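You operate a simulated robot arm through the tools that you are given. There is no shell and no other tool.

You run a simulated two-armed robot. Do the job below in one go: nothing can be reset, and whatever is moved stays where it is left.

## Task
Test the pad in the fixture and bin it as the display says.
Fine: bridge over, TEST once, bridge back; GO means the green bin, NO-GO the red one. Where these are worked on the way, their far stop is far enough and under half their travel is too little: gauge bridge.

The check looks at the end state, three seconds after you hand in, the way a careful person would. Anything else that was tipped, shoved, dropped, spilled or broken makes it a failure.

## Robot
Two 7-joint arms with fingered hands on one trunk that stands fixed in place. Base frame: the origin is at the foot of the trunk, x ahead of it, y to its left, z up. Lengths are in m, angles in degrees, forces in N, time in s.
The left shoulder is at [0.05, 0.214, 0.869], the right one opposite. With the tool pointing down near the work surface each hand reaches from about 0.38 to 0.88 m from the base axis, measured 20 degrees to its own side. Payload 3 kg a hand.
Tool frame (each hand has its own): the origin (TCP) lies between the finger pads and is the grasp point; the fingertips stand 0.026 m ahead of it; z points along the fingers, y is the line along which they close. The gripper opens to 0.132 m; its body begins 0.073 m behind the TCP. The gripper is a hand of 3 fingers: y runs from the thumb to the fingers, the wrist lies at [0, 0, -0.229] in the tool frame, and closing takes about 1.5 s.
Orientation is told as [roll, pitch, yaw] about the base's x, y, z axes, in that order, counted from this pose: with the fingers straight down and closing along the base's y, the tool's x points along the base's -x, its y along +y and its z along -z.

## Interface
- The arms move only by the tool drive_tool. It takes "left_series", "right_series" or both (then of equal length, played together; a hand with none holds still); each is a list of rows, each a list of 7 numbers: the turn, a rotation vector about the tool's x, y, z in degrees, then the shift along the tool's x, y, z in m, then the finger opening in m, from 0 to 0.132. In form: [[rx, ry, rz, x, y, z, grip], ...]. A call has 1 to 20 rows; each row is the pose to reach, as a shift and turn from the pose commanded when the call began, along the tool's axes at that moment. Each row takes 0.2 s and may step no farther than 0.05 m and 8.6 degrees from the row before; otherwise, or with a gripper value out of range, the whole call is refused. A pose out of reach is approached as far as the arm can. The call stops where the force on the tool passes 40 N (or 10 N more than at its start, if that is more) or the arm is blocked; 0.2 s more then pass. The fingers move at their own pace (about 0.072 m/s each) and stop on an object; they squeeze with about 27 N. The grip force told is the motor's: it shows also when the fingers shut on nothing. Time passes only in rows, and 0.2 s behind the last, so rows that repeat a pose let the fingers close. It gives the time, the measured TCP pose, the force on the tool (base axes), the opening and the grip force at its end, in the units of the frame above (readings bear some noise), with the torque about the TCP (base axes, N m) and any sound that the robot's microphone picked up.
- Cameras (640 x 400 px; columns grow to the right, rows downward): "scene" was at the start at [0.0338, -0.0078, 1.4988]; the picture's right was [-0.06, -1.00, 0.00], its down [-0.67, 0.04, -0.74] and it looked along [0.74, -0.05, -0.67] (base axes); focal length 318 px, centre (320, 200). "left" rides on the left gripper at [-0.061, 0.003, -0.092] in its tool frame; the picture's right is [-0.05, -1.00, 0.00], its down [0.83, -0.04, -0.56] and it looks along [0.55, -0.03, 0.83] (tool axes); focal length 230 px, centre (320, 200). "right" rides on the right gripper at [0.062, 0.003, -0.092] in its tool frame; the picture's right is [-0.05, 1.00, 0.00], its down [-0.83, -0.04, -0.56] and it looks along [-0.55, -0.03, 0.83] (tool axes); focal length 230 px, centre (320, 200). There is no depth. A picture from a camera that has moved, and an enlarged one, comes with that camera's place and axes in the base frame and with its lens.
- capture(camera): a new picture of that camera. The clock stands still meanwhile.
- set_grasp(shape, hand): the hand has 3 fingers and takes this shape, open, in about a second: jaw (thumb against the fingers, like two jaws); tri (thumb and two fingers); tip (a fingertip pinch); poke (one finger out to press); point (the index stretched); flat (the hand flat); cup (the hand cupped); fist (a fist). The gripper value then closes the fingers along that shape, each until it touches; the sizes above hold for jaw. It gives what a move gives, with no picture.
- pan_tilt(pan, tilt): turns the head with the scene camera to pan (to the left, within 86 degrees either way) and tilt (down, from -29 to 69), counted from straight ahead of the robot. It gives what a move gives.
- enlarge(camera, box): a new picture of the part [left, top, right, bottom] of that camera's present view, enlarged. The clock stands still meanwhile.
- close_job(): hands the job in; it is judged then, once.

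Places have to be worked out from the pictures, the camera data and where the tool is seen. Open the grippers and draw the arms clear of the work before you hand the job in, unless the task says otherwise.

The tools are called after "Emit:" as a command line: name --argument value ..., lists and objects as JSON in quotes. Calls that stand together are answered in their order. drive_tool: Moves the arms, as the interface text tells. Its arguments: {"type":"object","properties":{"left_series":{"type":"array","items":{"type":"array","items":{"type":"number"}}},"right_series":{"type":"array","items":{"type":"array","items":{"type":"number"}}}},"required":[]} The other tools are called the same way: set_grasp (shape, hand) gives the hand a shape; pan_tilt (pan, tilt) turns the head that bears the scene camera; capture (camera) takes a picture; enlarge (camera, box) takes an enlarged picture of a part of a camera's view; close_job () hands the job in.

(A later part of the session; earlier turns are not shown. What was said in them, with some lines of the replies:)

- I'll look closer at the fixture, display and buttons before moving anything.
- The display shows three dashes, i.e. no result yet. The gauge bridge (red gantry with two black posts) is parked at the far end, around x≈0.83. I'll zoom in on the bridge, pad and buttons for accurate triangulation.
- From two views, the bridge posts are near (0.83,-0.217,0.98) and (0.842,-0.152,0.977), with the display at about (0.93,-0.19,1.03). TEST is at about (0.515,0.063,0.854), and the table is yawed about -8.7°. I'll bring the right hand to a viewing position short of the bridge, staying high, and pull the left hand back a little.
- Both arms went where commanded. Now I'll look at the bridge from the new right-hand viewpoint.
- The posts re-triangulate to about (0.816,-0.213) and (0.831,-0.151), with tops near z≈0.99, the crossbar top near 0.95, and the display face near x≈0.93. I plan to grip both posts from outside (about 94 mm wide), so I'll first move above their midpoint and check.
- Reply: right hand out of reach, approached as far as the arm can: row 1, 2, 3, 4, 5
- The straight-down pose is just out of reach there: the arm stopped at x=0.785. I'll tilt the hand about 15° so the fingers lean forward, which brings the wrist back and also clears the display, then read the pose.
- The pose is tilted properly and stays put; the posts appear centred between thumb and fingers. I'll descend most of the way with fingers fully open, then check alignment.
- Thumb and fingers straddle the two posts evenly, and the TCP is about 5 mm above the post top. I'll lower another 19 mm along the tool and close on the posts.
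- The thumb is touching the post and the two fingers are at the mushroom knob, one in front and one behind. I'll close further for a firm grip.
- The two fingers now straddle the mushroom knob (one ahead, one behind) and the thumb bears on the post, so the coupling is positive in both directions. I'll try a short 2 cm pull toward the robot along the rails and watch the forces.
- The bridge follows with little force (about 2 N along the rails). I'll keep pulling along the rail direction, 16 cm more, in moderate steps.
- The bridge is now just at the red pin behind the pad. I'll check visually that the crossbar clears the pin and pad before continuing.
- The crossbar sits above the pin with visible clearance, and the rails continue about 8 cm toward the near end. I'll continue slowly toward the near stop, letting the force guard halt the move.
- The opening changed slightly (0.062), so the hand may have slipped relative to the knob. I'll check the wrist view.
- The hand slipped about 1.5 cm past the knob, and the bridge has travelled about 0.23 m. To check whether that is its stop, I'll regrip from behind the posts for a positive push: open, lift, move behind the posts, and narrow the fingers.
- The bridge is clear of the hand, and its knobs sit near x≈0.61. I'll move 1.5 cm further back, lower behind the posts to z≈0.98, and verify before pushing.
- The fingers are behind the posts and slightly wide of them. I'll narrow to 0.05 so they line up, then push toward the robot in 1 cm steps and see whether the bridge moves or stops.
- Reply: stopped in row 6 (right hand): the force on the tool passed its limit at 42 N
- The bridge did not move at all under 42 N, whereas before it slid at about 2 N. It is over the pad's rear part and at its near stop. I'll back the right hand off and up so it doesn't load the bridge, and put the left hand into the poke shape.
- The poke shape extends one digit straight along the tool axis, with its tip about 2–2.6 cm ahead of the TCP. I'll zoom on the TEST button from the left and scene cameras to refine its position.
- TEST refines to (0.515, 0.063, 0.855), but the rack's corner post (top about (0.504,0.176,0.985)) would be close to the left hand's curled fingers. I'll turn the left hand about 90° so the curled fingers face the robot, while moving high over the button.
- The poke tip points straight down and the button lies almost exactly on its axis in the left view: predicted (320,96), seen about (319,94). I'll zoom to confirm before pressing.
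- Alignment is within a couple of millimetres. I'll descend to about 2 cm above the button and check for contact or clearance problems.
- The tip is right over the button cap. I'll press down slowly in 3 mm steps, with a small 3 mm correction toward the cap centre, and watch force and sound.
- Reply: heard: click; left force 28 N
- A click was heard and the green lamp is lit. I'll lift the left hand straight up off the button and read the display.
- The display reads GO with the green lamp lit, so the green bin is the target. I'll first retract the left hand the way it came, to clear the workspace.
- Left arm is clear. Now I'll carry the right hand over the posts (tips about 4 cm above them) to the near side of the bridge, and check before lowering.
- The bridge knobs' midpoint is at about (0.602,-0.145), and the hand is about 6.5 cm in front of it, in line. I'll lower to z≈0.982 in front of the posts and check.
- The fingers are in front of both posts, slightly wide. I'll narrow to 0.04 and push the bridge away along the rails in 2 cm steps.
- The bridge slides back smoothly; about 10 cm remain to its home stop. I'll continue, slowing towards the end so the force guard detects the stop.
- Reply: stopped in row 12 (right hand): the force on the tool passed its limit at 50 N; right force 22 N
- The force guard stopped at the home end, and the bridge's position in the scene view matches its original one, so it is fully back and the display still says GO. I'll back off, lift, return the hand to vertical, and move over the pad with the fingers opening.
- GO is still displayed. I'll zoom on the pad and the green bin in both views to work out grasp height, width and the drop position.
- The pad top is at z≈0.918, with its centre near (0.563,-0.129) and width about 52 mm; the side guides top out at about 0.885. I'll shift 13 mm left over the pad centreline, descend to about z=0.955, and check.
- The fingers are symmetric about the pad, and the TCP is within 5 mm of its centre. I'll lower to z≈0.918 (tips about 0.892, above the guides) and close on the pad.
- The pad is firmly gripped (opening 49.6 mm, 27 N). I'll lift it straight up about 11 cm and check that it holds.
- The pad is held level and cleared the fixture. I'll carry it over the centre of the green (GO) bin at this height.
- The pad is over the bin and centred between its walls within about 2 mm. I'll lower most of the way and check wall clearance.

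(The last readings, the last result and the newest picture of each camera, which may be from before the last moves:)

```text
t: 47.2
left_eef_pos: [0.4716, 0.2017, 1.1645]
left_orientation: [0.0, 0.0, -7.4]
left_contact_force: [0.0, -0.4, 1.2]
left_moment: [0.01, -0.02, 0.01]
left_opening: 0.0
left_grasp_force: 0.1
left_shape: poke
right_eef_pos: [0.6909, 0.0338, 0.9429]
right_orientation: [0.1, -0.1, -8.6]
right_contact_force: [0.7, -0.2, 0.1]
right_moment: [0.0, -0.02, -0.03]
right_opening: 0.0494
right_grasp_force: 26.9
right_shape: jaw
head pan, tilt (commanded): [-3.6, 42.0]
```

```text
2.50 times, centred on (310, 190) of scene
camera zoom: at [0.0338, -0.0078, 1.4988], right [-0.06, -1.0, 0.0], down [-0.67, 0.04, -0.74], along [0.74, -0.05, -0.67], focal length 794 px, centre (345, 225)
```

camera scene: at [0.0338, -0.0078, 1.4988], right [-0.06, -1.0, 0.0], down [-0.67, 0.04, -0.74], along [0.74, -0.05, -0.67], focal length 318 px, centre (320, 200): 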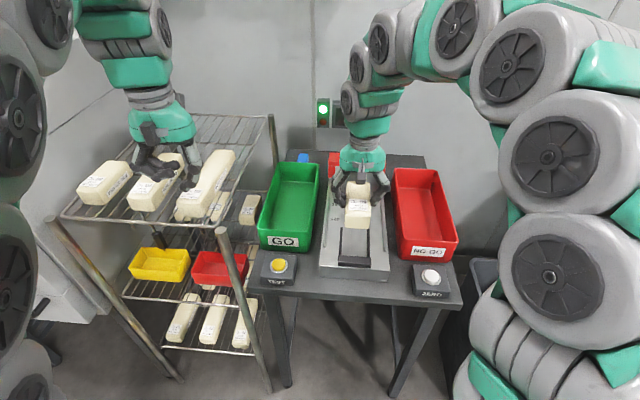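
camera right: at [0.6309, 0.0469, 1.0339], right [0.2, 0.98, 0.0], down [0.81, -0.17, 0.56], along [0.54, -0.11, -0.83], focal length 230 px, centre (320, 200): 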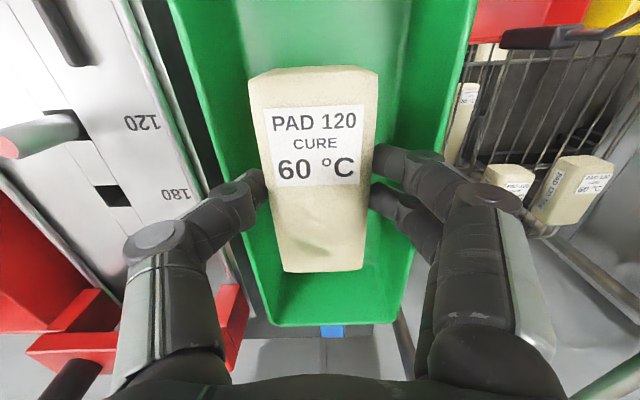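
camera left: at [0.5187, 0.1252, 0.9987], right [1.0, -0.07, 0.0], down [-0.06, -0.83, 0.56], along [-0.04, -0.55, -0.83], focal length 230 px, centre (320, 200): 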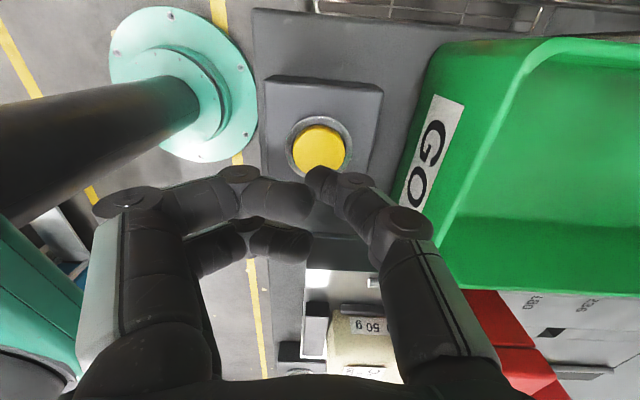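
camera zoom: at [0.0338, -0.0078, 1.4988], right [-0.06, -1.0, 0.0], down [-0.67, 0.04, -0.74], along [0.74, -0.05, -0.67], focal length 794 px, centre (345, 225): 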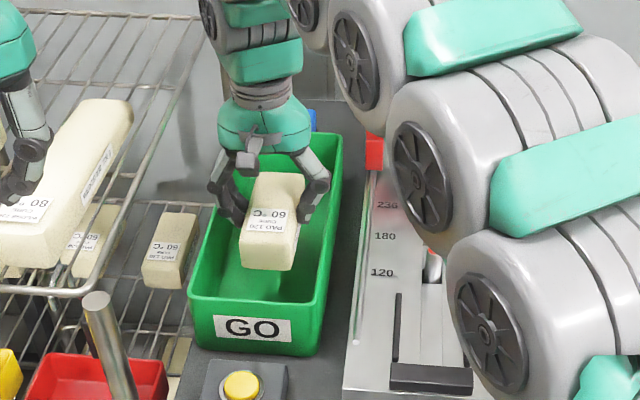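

Fingers and pad remain centred with free space to both bin walls. I'll lower another 3.3 cm so the pad is just above the bin floor.

Emit:
drive_tool --right_series '[[0, 0, 0, 0, 0.001, 0.01, 0.03], [0, 0, 0, 0, 0.001, 0.02, 0.03], [0, 0, 0, 0, 0.001, 0.028, 0.03], [0, 0, 0, 0, 0.001, 0.033, 0.03], [0, 0, 0, 0, 0.001, 0.033, 0.03]]'

Emit:
capture --camera "right"

Emit:
enlarge --camera "scene" --box '[250, 140, 350, 260]'

```text
t: 48.4
left_eef_pos: [0.471, 0.2013, 1.1646]
left_orientation: [0.0, 0.0, -7.1]
left_contact_force: [-0.2, 0.7, 0.0]
left_moment: [0.01, -0.01, -0.01]
left_opening: 0.0
left_grasp_force: 0.0
left_shape: poke
right_eef_pos: [0.6911, 0.0335, 0.9094]
right_orientation: [0.3, -0.1, -8.6]
right_contact_force: [-0.4, 0.7, -0.6]
right_moment: [0.03, -0.02, 0.02]
right_opening: 0.0493
right_grasp_force: 26.8
right_shape: jaw
head pan, tilt (commanded): [-3.6, 42.0]
```

```text
taken
camera right: at [0.6309, 0.0472, 1.0023], right [0.2, 0.98, 0.0], down [0.81, -0.17, 0.56], along [0.55, -0.11, -0.83], focal length 230 px, centre (320, 200)
```

right: 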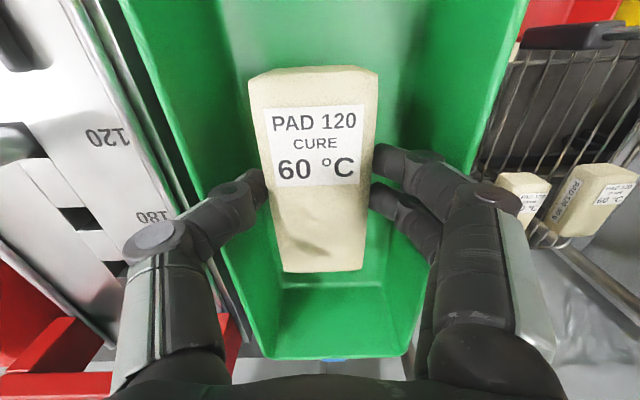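

```text
3.33 times, centred on (300, 200) of scene
camera zoom: at [0.0338, -0.0078, 1.4988], right [-0.06, -1.0, 0.0], down [-0.67, 0.04, -0.74], along [0.74, -0.05, -0.67], focal length 1059 px, centre (387, 200)
```

zoom: 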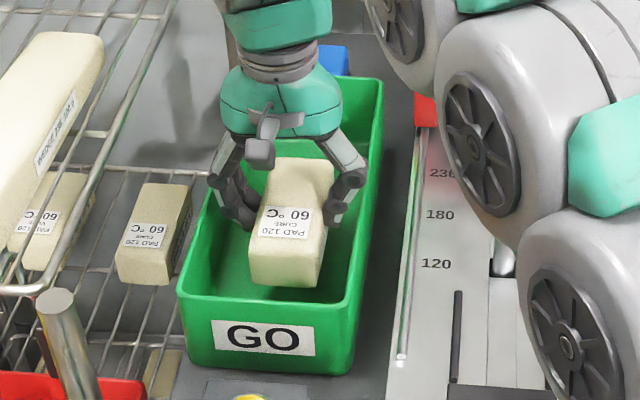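

Nothing is touching, but the thumb side is slightly nearer its wall. I'll shift 4 mm to centre, lower another 12 mm, then open just enough (62 mm) to release.

Emit:
drive_tool --right_series '[[0, 0, 0, 0, 0.004, 0, 0.03], [0, 0, 0, 0, 0.004, 0.006, 0.03], [0, 0, 0, 0, 0.004, 0.012, 0.03], [0, 0, 0, 0, 0.004, 0.012, 0.03], [0, 0, 0, 0, 0.004, 0.012, 0.055], [0, 0, 0, 0, 0.004, 0.012, 0.06], [0, 0, 0, 0, 0.004, 0.012, 0.062], [0, 0, 0, 0, 0.004, 0.012, 0.062], [0, 0, 0, 0, 0.004, 0.012, 0.062]]'

Emit:
capture --camera "right"

Emit:
enlarge --camera "scene" --box '[250, 140, 350, 260]'

```text
t: 50.4
left_eef_pos: [0.4717, 0.2011, 1.1648]
left_orientation: [0.0, 0.1, -7.1]
left_contact_force: [0.0, 0.0, -0.3]
left_moment: [-0.01, -0.02, 0.0]
left_opening: 0.0002
left_grasp_force: 0.0
left_shape: poke
right_eef_pos: [0.6919, 0.0375, 0.898]
right_orientation: [0.1, -0.1, -8.6]
right_contact_force: [0.0, -0.5, -0.7]
right_moment: [-0.03, 0.0, 0.0]
right_opening: 0.0615
right_grasp_force: 0.0
right_shape: jaw
head pan, tilt (commanded): [-3.6, 42.0]
```

```text
taken
camera right: at [0.6326, 0.0509, 0.9901], right [0.2, 0.98, 0.0], down [0.81, -0.17, 0.56], along [0.55, -0.11, -0.83], focal length 230 px, centre (320, 200)
```

right: 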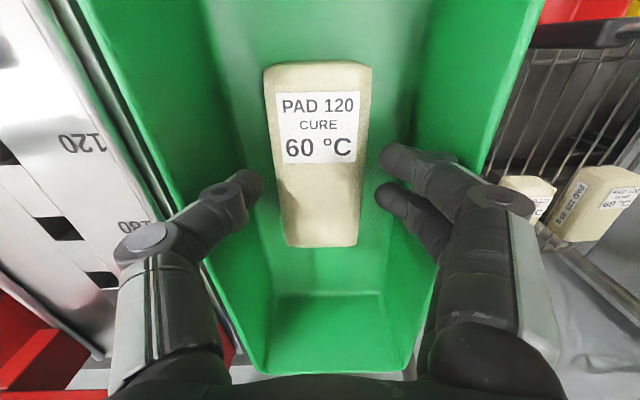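

```text
3.33 times, centred on (300, 200) of scene
camera zoom: at [0.0338, -0.0078, 1.4988], right [-0.06, -1.0, 0.0], down [-0.67, 0.04, -0.74], along [0.74, -0.05, -0.67], focal length 1059 px, centre (387, 200)
```

zoom: 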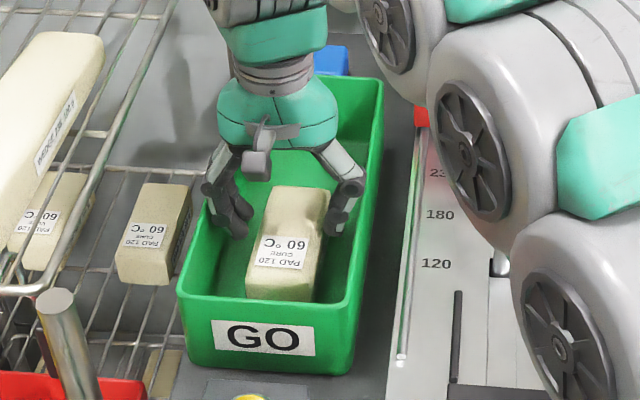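

The pad has dropped flat into the green bin and the fingers are clear of it. I'll raise the right hand straight up, opening fully only once it is above the rim.

Emit:
drive_tool --right_series '[[0, 0, 0, 0, 0, -0.02, 0.062], [0, 0, 0, 0, 0, -0.05, 0.062], [0, 0, 0, 0, 0, -0.09, 0.062], [0, 0, 0, 0, 0, -0.13, 0.08], [0, 0, 0, 0, 0, -0.17, 0.11], [0, 0, 0, 0, 0, -0.2, 0.132], [0, 0, 0, 0, 0, -0.2, 0.132]]'

Emit:
capture --camera "right"

Emit:
capture --camera "scene"

```text
t: 52.0
left_eef_pos: [0.4716, 0.2013, 1.165]
left_orientation: [0.0, 0.0, -7.2]
left_contact_force: [-0.5, 0.4, 0.5]
left_moment: [-0.04, 0.0, -0.02]
left_opening: 0.0
left_grasp_force: 0.1
left_shape: poke
right_eef_pos: [0.6935, 0.0386, 1.0992]
right_orientation: [0.1, 0.0, -8.6]
right_contact_force: [0.3, -0.2, -0.3]
right_moment: [0.0, 0.03, 0.02]
right_opening: 0.1318
right_grasp_force: 0.1
right_shape: jaw
head pan, tilt (commanded): [-3.6, 42.0]
```

```text
taken
camera right: at [0.6318, 0.0515, 1.1909], right [0.2, 0.98, 0.0], down [0.81, -0.17, 0.56], along [0.54, -0.11, -0.83], focal length 230 px, centre (320, 200)
```

right: 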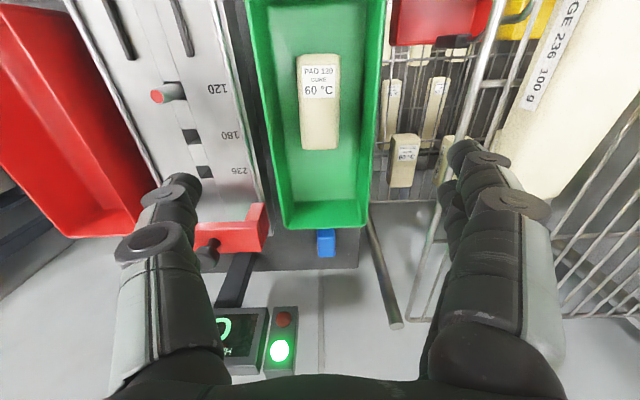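

```text
taken
camera scene: at [0.0338, -0.0078, 1.4988], right [-0.06, -1.0, 0.0], down [-0.67, 0.04, -0.74], along [0.74, -0.05, -0.67], focal length 318 px, centre (320, 200)
```

scene: 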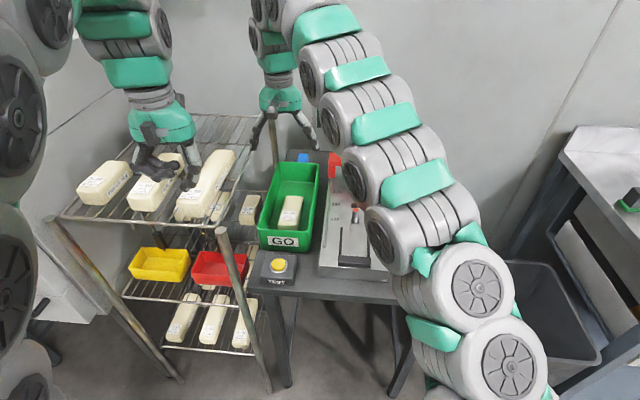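

The pad lies in the green bin and the bridge is home. Now I'll retract the right arm to roughly its starting position and return the left hand to the open jaw shape.

Emit:
drive_tool --right_series '[[0, 0, 0, 0, 0, -0.04, 0.132], [0, 0, 0, 0.015, -0.03, -0.07, 0.132], [0, 0, 0, 0.035, -0.065, -0.09, 0.132], [0, 0, 0, 0.055, -0.1, -0.105, 0.132], [0, 0, 0, 0.075, -0.138, -0.115, 0.132], [0, 0, 0, 0.095, -0.176, -0.12, 0.132], [0, 0, 0, 0.115, -0.214, -0.12, 0.132], [0, 0, 0, 0.135, -0.252, -0.12, 0.132], [0, 0, 0, 0.155, -0.29, -0.12, 0.132], [0, 0, 0, 0.172, -0.32, -0.12, 0.132], [0, 0, 0, 0.1893, -0.349, -0.12, 0.132], [0, 0, 0, 0.1893, -0.349, -0.12, 0.132]]'

Emit:
set_grasp --hand "left" --shape "jaw"

Emit:
capture --camera "scene"

Emit:
capture --camera "right"

```text
t: 54.6
left_eef_pos: [0.4722, 0.2022, 1.1651]
left_orientation: [0.0, 0.1, -7.2]
left_contact_force: [1.1, 0.0, -0.1]
left_moment: [0.01, 0.03, 0.03]
left_opening: 0.0
left_grasp_force: 0.0
left_shape: poke
right_eef_pos: [0.4533, -0.2791, 1.2205]
right_orientation: [0.2, 0.0, -8.5]
right_contact_force: [0.4, 0.1, 0.0]
right_moment: [0.01, 0.02, 0.02]
right_opening: 0.1318
right_grasp_force: 0.2
right_shape: jaw
right hand out of reach, approached as far as the arm can: row 1, 2, 3, 4
head pan, tilt (commanded): [-3.6, 42.0]
```

```text
t: 55.5
left_eef_pos: [0.4726, 0.2009, 1.165]
left_orientation: [0.0, 0.0, -7.2]
left_contact_force: [0.6, 0.2, 0.3]
left_moment: [-0.02, 0.05, 0.03]
left_opening: 0.132
left_grasp_force: 0.1
left_shape: jaw
right_eef_pos: [0.4542, -0.2786, 1.2218]
right_orientation: [0.2, -0.2, -8.6]
right_contact_force: [-0.6, 0.4, 0.9]
right_moment: [-0.02, 0.0, 0.04]
right_opening: 0.1318
right_grasp_force: 0.0
right_shape: jaw
head pan, tilt (commanded): [-3.6, 42.0]
```

```text
taken
camera scene: at [0.0338, -0.0078, 1.4988], right [-0.06, -1.0, 0.0], down [-0.67, 0.04, -0.74], along [0.74, -0.05, -0.67], focal length 318 px, centre (320, 200)
```

scene: 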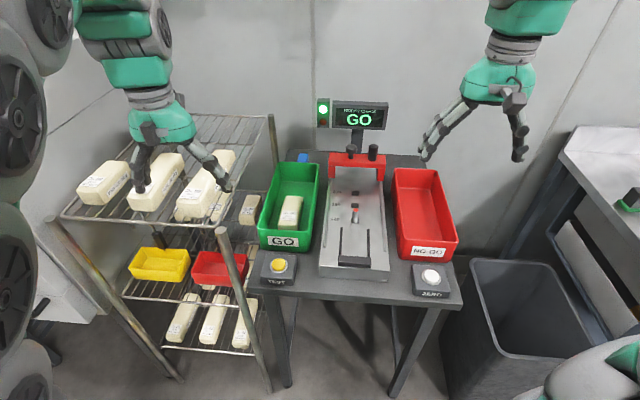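

```text
taken
camera right: at [0.3933, -0.2657, 1.3128], right [0.2, 0.98, 0.0], down [0.81, -0.17, 0.56], along [0.55, -0.11, -0.83], focal length 230 px, centre (320, 200)
```

right: 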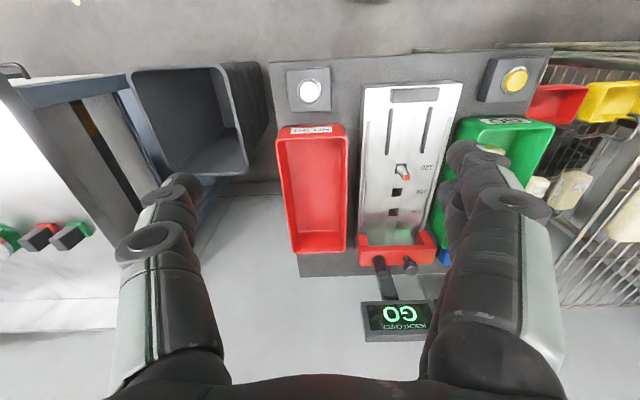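

The pad is in the GO bin, the display reads GO, the arms are clear, and nothing else appears shifted. I'll do one last zoom to compare the bridge and bins with their original positions.

Emit:
enlarge --camera "scene" --box '[316, 138, 396, 188]'

Emit:
enlarge --camera "scene" --box '[240, 90, 480, 310]'

```text
8.00 times, centred on (356, 163) of scene
camera zoom: at [0.0338, -0.0078, 1.4988], right [-0.06, -1.0, 0.0], down [-0.67, 0.04, -0.74], along [0.74, -0.05, -0.67], focal length 2541 px, centre (32, 496)
```

zoom: 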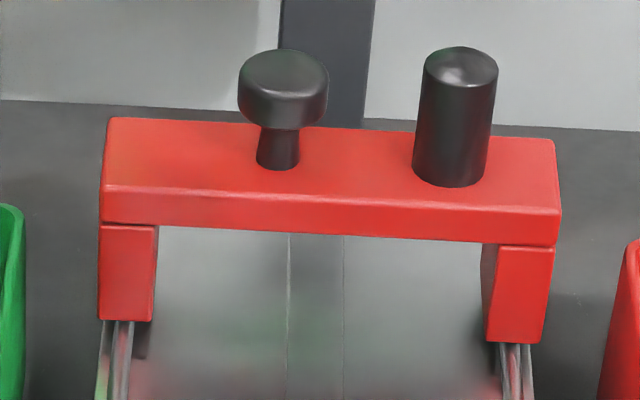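

```text
1.82 times, centred on (360, 200) of scene
camera zoom: at [0.0338, -0.0078, 1.4988], right [-0.06, -1.0, 0.0], down [-0.67, 0.04, -0.74], along [0.74, -0.05, -0.67], focal length 578 px, centre (247, 200)
```

zoom: 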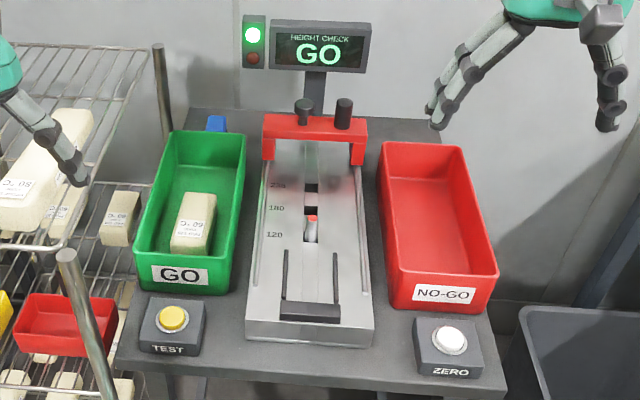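

The bridge sits exactly where it started, both bins and buttons are unmoved, and the pad lies flat in the GO bin with the display reading GO. I'm handing the job in.

Emit:
close_job

```text
The job is handed in.
```

The pad tested GO and is now lying flat in the green bin. I've handed the job in.

- **Test:** I slid the gauge bridge over the pad to its far stop and pressed TEST once. There was one click, and the display read GO with the green lamp lit.
- **Bridge:** I pushed it back until it stopped. The closing pictures show it in the same place as at the start.
- **Surroundings:** The bins and buttons look unmoved in those pictures. Both hands are open and clear of the work.

The hand slipped about 1.5 cm along the bridge's knobs on the first pull. I pushed again from behind with over 40 N and the bridge did not move, so I took that as its far stop. It had travelled about 0.23 m by then.

I let go of the pad an estimated 2–3 cm above the bin floor rather than setting it down, and it landed flat.
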